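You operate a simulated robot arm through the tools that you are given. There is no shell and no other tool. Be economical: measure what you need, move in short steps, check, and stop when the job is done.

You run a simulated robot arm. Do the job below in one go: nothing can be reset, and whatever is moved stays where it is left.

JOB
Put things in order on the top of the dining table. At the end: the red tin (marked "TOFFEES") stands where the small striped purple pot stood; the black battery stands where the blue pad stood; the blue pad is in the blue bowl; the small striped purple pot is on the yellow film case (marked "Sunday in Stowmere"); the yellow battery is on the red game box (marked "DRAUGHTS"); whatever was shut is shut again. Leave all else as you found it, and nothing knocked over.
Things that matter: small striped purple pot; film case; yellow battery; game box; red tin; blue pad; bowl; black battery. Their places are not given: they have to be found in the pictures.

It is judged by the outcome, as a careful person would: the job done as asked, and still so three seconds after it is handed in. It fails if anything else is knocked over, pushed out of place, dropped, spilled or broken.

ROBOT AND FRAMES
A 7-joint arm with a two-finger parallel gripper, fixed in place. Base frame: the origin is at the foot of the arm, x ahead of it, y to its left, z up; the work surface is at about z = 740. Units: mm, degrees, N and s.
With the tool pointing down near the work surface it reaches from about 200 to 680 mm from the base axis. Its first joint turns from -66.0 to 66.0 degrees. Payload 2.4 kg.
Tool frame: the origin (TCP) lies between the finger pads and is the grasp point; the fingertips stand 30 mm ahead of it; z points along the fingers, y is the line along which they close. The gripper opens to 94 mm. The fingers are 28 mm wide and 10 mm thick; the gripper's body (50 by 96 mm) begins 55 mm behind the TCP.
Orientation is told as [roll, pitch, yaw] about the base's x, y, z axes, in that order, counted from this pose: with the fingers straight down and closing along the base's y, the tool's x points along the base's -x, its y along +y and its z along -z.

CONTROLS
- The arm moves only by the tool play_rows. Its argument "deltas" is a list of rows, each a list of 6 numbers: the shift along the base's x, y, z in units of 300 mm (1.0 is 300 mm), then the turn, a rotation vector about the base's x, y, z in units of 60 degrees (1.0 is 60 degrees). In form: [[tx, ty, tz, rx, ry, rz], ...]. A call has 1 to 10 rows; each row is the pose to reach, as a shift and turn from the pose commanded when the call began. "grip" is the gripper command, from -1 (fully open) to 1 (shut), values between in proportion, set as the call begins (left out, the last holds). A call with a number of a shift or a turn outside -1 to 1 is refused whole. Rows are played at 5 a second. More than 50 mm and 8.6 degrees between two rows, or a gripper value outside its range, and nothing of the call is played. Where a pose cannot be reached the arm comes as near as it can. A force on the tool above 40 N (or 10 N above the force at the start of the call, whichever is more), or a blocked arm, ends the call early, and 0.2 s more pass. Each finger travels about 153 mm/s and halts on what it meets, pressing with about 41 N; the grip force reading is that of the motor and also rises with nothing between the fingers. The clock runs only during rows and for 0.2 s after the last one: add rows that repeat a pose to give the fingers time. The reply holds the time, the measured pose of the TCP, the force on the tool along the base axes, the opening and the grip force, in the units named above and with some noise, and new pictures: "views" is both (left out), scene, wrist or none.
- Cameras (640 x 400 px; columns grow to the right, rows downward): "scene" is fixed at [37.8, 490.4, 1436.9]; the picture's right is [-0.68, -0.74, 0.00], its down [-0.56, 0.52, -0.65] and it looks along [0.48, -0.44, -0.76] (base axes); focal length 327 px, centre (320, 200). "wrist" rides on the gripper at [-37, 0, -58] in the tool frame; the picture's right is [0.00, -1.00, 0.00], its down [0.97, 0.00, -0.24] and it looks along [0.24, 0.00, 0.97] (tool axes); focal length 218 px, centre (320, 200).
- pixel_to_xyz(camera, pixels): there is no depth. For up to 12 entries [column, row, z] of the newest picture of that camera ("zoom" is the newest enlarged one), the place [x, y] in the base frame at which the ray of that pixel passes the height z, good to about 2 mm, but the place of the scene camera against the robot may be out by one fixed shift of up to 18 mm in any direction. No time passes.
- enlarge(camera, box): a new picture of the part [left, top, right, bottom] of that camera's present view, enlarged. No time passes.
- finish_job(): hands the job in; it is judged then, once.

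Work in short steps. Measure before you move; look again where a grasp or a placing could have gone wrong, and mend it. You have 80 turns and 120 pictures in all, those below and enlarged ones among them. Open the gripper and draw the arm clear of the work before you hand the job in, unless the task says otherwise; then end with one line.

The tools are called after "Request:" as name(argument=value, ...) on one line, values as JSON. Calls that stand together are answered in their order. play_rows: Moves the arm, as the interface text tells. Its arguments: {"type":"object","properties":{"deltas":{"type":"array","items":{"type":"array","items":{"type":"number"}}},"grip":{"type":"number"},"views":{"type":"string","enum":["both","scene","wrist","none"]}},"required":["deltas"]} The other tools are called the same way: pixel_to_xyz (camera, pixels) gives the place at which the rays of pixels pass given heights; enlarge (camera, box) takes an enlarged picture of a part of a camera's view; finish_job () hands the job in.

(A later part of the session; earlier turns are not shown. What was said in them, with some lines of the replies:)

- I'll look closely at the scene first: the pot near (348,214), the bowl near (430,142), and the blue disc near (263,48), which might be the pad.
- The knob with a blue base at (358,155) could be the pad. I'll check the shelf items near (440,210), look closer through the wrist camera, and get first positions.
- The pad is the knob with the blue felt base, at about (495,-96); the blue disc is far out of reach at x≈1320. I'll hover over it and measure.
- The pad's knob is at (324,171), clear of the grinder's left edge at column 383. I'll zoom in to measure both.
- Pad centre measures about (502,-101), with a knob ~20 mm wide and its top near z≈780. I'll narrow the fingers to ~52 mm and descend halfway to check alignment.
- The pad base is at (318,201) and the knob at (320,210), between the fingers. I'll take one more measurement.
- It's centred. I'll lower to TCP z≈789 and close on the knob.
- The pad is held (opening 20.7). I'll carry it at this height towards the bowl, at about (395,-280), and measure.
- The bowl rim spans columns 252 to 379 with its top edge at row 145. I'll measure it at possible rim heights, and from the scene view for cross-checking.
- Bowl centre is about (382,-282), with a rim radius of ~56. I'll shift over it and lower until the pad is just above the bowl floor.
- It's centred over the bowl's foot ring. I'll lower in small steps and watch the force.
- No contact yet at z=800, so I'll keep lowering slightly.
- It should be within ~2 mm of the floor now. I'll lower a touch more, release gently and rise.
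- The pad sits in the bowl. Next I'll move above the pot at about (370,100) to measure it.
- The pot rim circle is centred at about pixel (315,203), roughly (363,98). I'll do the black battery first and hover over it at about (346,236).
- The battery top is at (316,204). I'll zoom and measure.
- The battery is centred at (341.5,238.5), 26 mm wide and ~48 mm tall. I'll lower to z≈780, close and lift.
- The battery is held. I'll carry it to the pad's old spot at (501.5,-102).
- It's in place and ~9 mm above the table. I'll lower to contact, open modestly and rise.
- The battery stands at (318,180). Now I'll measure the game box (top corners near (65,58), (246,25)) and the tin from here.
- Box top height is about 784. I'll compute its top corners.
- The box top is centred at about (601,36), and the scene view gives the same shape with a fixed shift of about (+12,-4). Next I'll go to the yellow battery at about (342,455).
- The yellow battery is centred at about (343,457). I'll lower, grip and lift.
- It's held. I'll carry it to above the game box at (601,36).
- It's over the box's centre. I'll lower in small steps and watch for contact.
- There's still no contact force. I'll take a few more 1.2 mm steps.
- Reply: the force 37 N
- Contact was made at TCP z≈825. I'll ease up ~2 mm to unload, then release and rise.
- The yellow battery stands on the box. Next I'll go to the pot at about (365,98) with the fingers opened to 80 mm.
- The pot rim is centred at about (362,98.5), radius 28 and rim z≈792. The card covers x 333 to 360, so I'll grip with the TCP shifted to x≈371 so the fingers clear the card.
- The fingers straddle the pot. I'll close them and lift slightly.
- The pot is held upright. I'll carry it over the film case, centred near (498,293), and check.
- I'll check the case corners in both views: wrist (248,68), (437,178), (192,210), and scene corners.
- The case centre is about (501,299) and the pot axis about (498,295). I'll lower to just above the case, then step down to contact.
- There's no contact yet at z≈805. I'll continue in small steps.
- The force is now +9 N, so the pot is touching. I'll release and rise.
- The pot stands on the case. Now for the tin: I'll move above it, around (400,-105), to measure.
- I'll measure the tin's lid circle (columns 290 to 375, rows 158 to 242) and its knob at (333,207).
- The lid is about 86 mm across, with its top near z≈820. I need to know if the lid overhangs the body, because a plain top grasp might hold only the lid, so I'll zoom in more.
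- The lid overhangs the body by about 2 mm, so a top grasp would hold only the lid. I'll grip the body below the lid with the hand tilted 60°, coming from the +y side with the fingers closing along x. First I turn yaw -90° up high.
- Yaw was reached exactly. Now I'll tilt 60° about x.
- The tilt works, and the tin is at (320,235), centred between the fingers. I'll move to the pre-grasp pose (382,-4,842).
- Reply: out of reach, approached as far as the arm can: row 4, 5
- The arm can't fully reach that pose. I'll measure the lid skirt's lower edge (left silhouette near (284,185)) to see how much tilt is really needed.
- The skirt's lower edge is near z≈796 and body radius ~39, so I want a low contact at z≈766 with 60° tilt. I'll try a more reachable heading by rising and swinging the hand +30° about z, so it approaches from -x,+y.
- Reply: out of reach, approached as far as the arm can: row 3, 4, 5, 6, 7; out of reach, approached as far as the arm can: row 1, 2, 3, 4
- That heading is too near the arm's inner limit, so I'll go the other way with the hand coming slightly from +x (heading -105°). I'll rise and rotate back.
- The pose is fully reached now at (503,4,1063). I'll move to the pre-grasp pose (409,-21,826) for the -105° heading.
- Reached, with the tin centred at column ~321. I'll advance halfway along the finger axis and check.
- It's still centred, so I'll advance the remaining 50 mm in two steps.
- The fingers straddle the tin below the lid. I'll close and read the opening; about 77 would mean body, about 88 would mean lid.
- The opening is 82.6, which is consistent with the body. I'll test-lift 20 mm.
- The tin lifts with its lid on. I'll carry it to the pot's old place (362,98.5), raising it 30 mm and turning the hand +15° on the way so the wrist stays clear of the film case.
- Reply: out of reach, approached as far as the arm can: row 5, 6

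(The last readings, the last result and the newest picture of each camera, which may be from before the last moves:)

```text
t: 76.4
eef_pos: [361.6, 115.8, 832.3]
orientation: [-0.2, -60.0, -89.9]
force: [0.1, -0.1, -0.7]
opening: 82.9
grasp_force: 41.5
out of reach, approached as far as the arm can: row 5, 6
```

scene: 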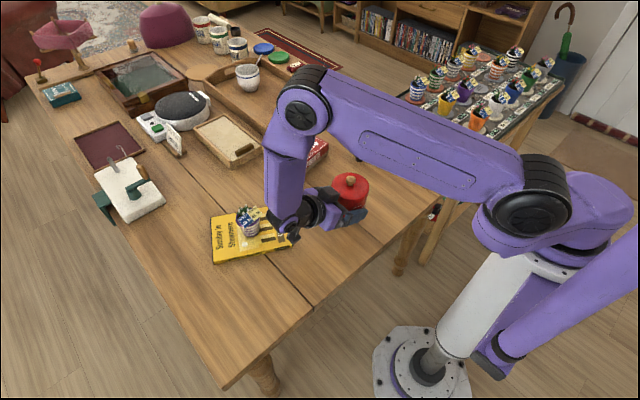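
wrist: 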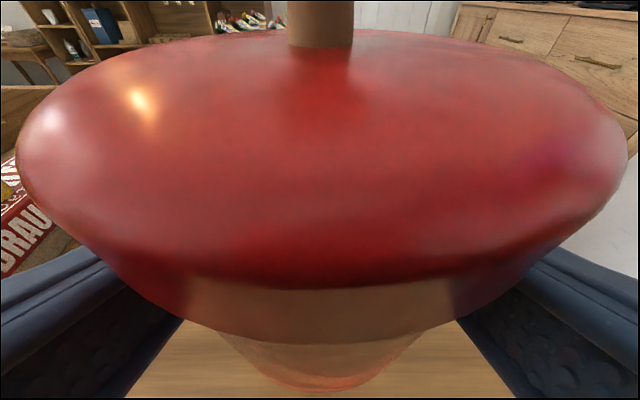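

The tin is at the target xy. I'll check the wrist's clearance to the pot and case before lowering.

Request:
enlarge(camera="scene", box=[200, 150, 400, 280])

```text
3.08 times, centred on (300, 215) of scene
```

zoom: 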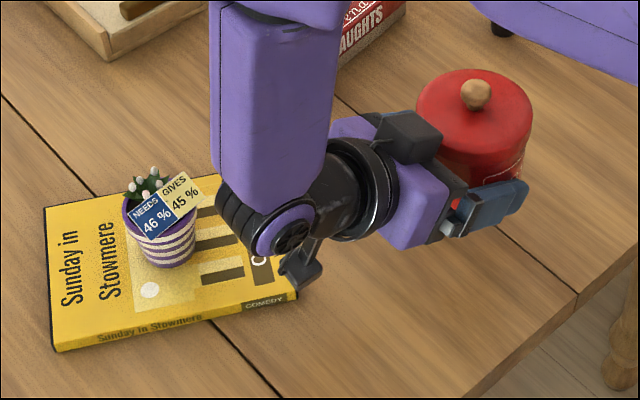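

There's clear room. I'll lower 48 mm, then step to contact.

Request:
play_rows(deltas=[[0, 0, -0.06, 0, 0, 0], [0, 0, -0.12, 0, 0, 0], [0, 0, -0.16, 0, 0, 0], [0, 0, -0.16, 0, 0, 0]], views="both")

```text
t: 77.4
eef_pos: [379.9, 127.3, 786.0]
orientation: [0.0, -60.2, -90.1]
force: [0.9, 0.1, -1.3]
opening: 82.9
grasp_force: 40.8
out of reach, approached as far as the arm can: row 1, 2, 3, 4
```

scene: 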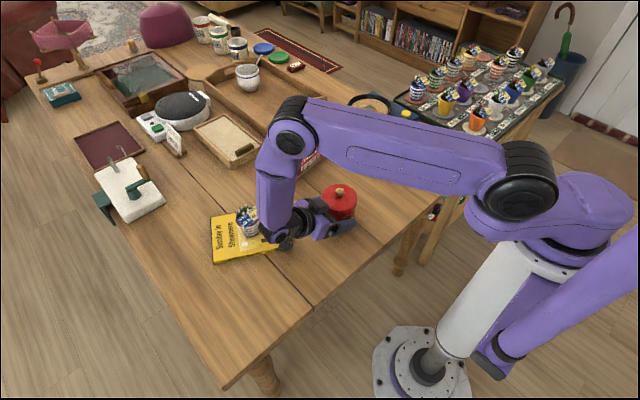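
wrist: 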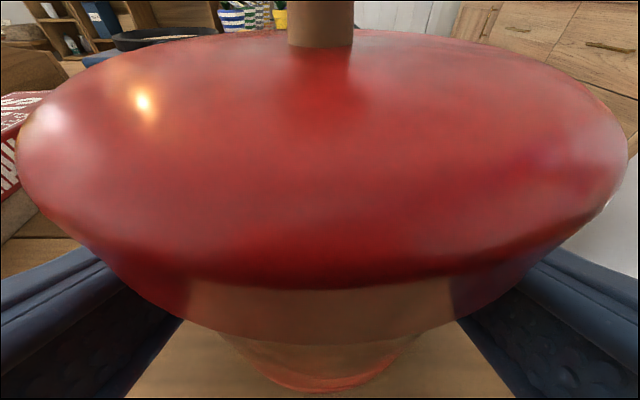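

That heading hits a joint limit at low height (the TCP drifted to (380,127)). I'll go back up and turn another +15° (heading -75°), which mirrors the configuration that worked at pick-up.

Request:
play_rows(deltas=[[0, 0, 0.1, 0, 0, 0], [-0.02, -0.01, 0.17, 0, 0, 0], [-0.04, -0.02, 0.17, 0, 0, 0.08], [-0.06, -0.03, 0.17, 0, 0, 0.16], [-0.075, -0.04, 0.17, 0, 0, 0.25], [-0.075, -0.04, 0.17, 0, 0, 0.25]], views="none")

Request:
play_rows(deltas=[[0, 0, -0.05, 0, 0, 0], [0, 0, -0.1, 0, 0, 0], [0, 0, -0.1, 0, 0, 0]], views="both")

```text
t: 78.8
eef_pos: [383.4, 133.3, 857.0]
orientation: [-0.5, -59.9, -74.6]
force: [-0.1, -0.4, -0.6]
opening: 82.8
grasp_force: 40.7
out of reach, approached as far as the arm can: row 3, 4, 5, 6
```

```text
t: 79.6
eef_pos: [402.5, 143.2, 828.3]
orientation: [-0.2, -60.1, -74.8]
force: [0.1, -0.8, -1.8]
opening: 83.0
grasp_force: 40.8
out of reach, approached as far as the arm can: row 1, 2, 3
```

scene: 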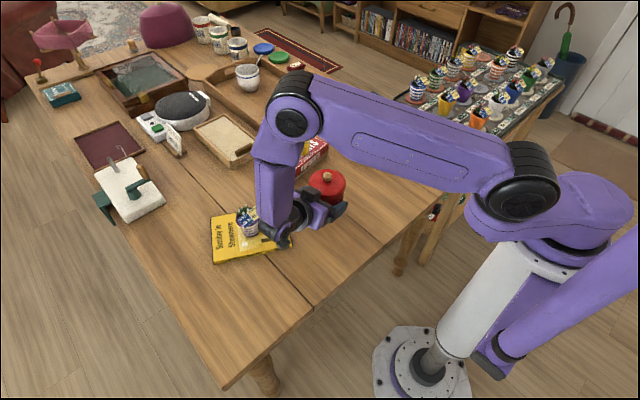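
wrist: 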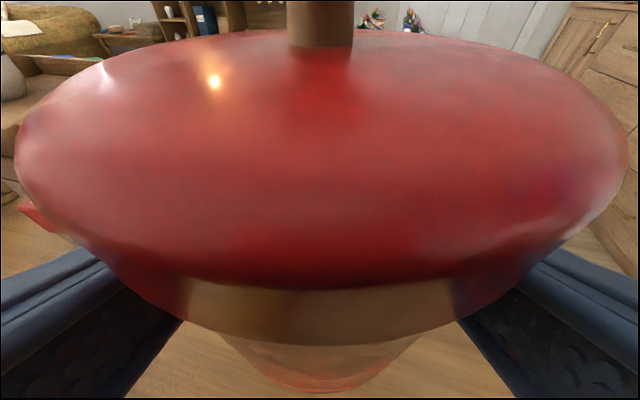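

This tin position is slightly inside the tilted arm's limit. I'll set the tin down where it's reachable, about 30 mm out at heading -90°, and afterwards nudge it low on its body into the exact place. First I go back to heading -90°.

Request:
play_rows(deltas=[[0, 0, 0.08, 0, 0, 0], [-0.012, -0.01, 0.1, 0, 0, -0.06], [-0.024, -0.02, 0.1, 0, 0, -0.13], [-0.036, -0.03, 0.1, 0, 0, -0.19], [-0.048, -0.04, 0.1, 0, 0, -0.25], [-0.048, -0.04, 0.1, 0, 0, -0.25]], views="none")

Request:
play_rows(deltas=[[0, 0, -0.06, 0, 0, 0], [0, 0, -0.12, 0, 0, 0], [0, 0, -0.18, 0, 0, 0], [0, 0, -0.24, 0, 0, 0], [0, 0, -0.24, 0, 0, 0]], views="scene")

```text
t: 81.0
eef_pos: [367.9, 119.7, 856.6]
orientation: [0.0, -59.9, -90.1]
force: [0.6, -0.2, -1.6]
opening: 82.7
grasp_force: 40.7
out of reach, approached as far as the arm can: row 1
```

```text
t: 82.2
eef_pos: [370.0, 119.1, 784.9]
orientation: [0.0, -60.0, -90.1]
force: [0.4, -0.4, -0.6]
opening: 82.9
grasp_force: 40.9
```

scene: 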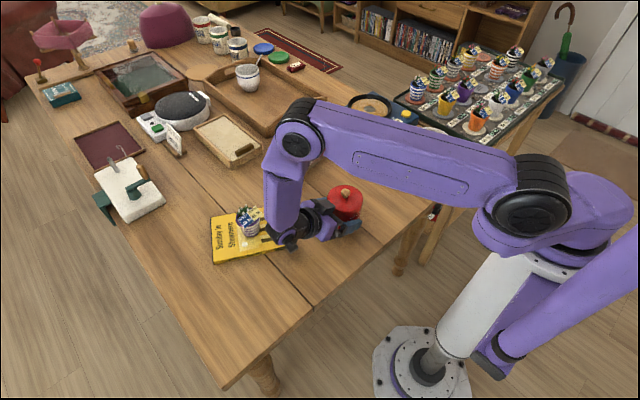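

This time the arm took a better posture: (370,119,785) with no limit reported. I'll try shifting the last (-8,-3.5) mm.

Request:
play_rows(deltas=[[-0.014, -0.006, 0, 0, 0, 0], [-0.027, -0.012, 0, 0, 0, 0], [-0.027, -0.012, 0, 0, 0, 0]], views="none")

Request:
enlarge(camera="scene", box=[220, 170, 380, 270])

```text
t: 83.0
eef_pos: [367.5, 118.3, 785.6]
orientation: [-0.7, -60.0, -89.5]
force: [0.3, -0.1, -2.0]
opening: 82.6
grasp_force: 40.8
out of reach, approached as far as the arm can: row 1, 2, 3
```

```text
4.00 times, centred on (300, 220) of scene
```

zoom: 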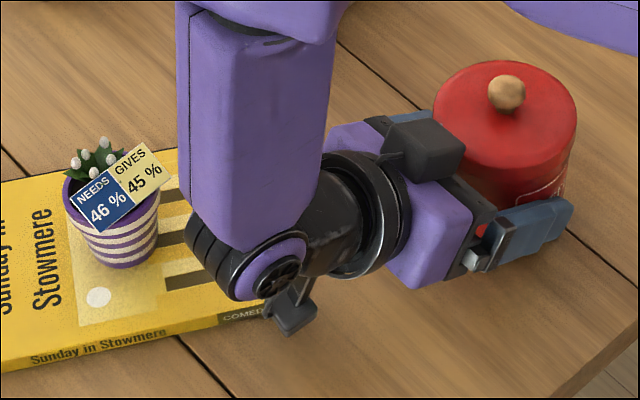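

The tin axis is now at about (367,101), within ~6 mm of the pot's spot, which is good. I'll lower to contact in small steps.

Request:
play_rows(deltas=[[0, 0, -0.012, 0, 0, 0], [0, 0, -0.022, 0, 0, 0], [0, 0, -0.022, 0, 0, 0]], views="none")

Request:
play_rows(deltas=[[0, 0, -0.005, 0, 0, 0], [0, 0, -0.005, 0, 0, 0]], views="none")

```text
t: 83.8
eef_pos: [367.3, 118.6, 779.0]
orientation: [-0.7, -60.0, -89.5]
force: [-0.2, 0.5, -2.0]
opening: 82.6
grasp_force: 41.0
```

```text
t: 84.4
eef_pos: [368.4, 117.8, 777.5]
orientation: [-0.6, -60.0, -89.6]
force: [0.0, -1.2, -0.8]
opening: 82.8
grasp_force: 41.2
```

Request:
play_rows(deltas=[[0, 0, -0.004, 0, 0, 0], [0, 0, -0.004, 0, 0, 0]], views="none")

Request:
play_rows(deltas=[[0, 0, -0.003, 0, 0, 0], [0, 0, -0.003, 0, 0, 0]], views="none")

```text
t: 85.0
eef_pos: [367.8, 118.0, 777.2]
orientation: [-0.5, -60.2, -89.8]
force: [-1.0, 0.0, 7.5]
opening: 82.9
grasp_force: 41.4
```

```text
t: 85.6
eef_pos: [369.7, 117.9, 775.8]
orientation: [-0.4, -60.2, -89.8]
force: [-5.7, 2.3, 32.4]
opening: 82.9
grasp_force: 40.9
```

The tin is down. I'll unload slightly, open, retreat straight along the finger axis, then rise.

Request:
play_rows(deltas=[[0, 0, 0.004, 0, 0, 0], [0, 0, 0.004, 0, 0, 0]], views="none")

Request:
play_rows(deltas=[[0, 0, 0, 0, 0, 0], [0, 0, 0, 0, 0, 0], [0, 0, 0, 0, 0, 0]], grip=-1, views="wrist")

```text
t: 86.2
eef_pos: [367.9, 117.5, 776.0]
orientation: [-0.6, -60.0, -89.6]
force: [-0.9, 3.6, 17.4]
opening: 82.8
grasp_force: 41.8
```

```text
t: 87.0
eef_pos: [367.3, 118.8, 776.8]
orientation: [-0.6, -60.0, -89.5]
force: [-1.7, 1.1, 5.2]
opening: 94.0
grasp_force: 0.1
```

wrist: 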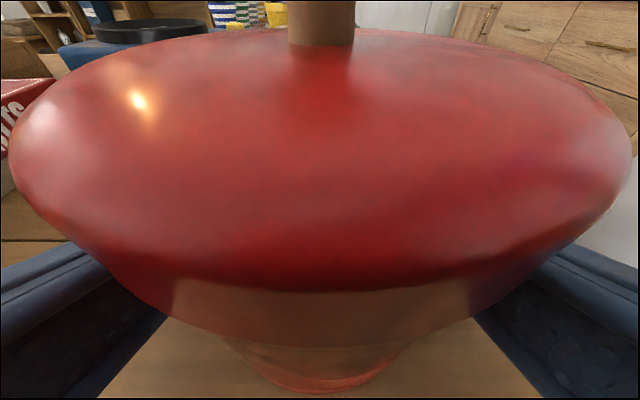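

The fingers are open and symmetric about the tin. I'll retreat along the finger axis in small rows.

Request:
play_rows(deltas=[[0, 0.02, 0.0117, 0, 0, 0], [0, 0.045, 0.026, 0, 0, 0], [0, 0.08, 0.046, 0, 0, 0], [0, 0.12, 0.07, 0, 0, 0], [0, 0.17, 0.098, 0, 0, 0], [0, 0.23, 0.133, 0, 0, 0], [0, 0.23, 0.133, 0, 0, 0]], views="both")

```text
t: 88.6
eef_pos: [366.4, 187.6, 817.7]
orientation: [0.0, -60.0, -90.0]
force: [-0.5, -0.5, -0.4]
opening: 94.0
grasp_force: 0.0
```

scene: 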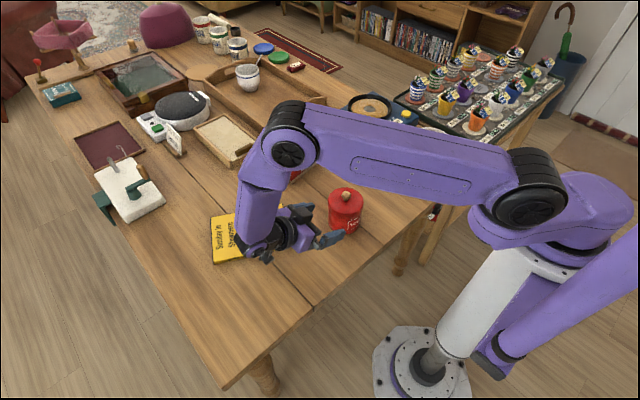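
wrist: 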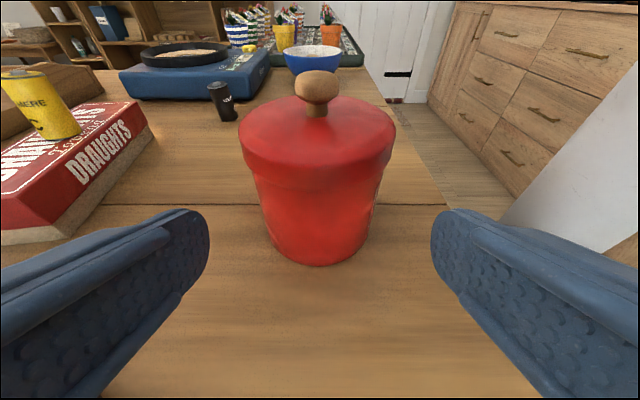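

The tin stands shut and clear of the fingers. I'll rise straight up to draw clear and check everything.

Request:
play_rows(deltas=[[0, 0, 0.1, 0, 0, 0], [0, 0, 0.25, 0, 0, 0], [0, 0, 0.4, 0, 0, 0], [0, 0, 0.55, 0, 0, 0], [0, 0, 0.7, 0, 0, 0], [0, 0, 0.7, 0, 0, 0]], views="none")

Request:
play_rows(deltas=[[0, -0.05, 0.05, 0.125, 0, 0], [0, -0.1, 0.1, 0.25, 0, 0], [0, -0.2, 0.1, 0.375, 0, 0], [0, -0.3, 0.1, 0.5, 0, 0], [0, -0.4, 0.1, 0.625, 0, 0], [0, -0.5, 0.1, 0.75, 0, 0], [0, -0.6, 0.1, 0.875, 0, 0], [0, -0.7, 0.1, 1.0, 0, 0], [0, -0.7, 0.1, 1.0, 0, 0]], views="scene")

```text
t: 90.0
eef_pos: [366.9, 184.9, 1027.0]
orientation: [-0.1, -60.0, -90.1]
force: [0.5, -1.2, -0.5]
opening: 93.8
grasp_force: 0.1
```

```text
t: 92.0
eef_pos: [366.5, -24.5, 1056.3]
orientation: [0.0, 0.1, -90.0]
force: [-1.5, 0.5, -1.3]
opening: 94.0
grasp_force: 0.0
```

scene: 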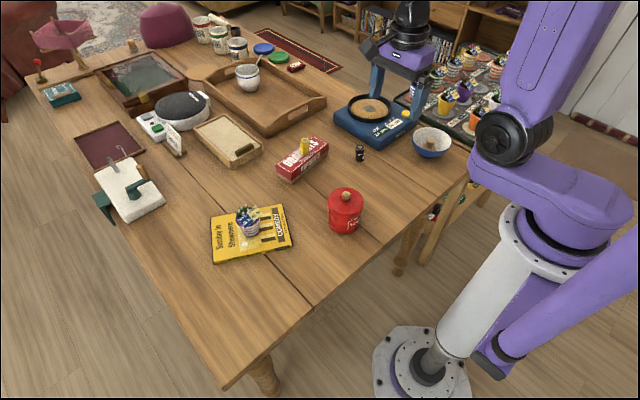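

Everything appears in place. I'll take a last zoom to verify the tin's position and the rest.

Request:
enlarge(camera="scene", box=[200, 110, 470, 270])

Request:
pixel_to_xyz(camera="scene", pixels=[[345, 202, 817], [345, 222, 740]])

```text
2.37 times, centred on (335, 190) of scene
```

zoom: 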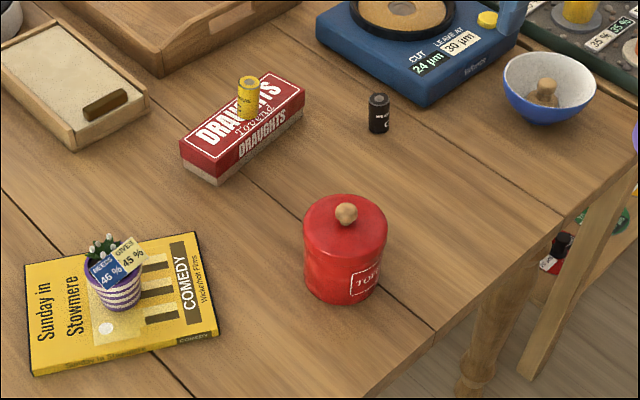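

```text
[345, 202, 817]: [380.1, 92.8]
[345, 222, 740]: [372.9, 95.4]
```

The scene view, corrected for its shift, puts the tin at about (361 to 368, 97 to 99), which is the pot's old place. All five items are placed and upright, and the gripper is open and clear, so I'm handing in.

Request:
finish_job()

```text
The job is handed in.
```

The table is set as asked, and I've handed the job in: all five items are where you wanted them, everything is standing, and the tin's lid stayed on. The tin is within about 6 mm of where the pot stood.
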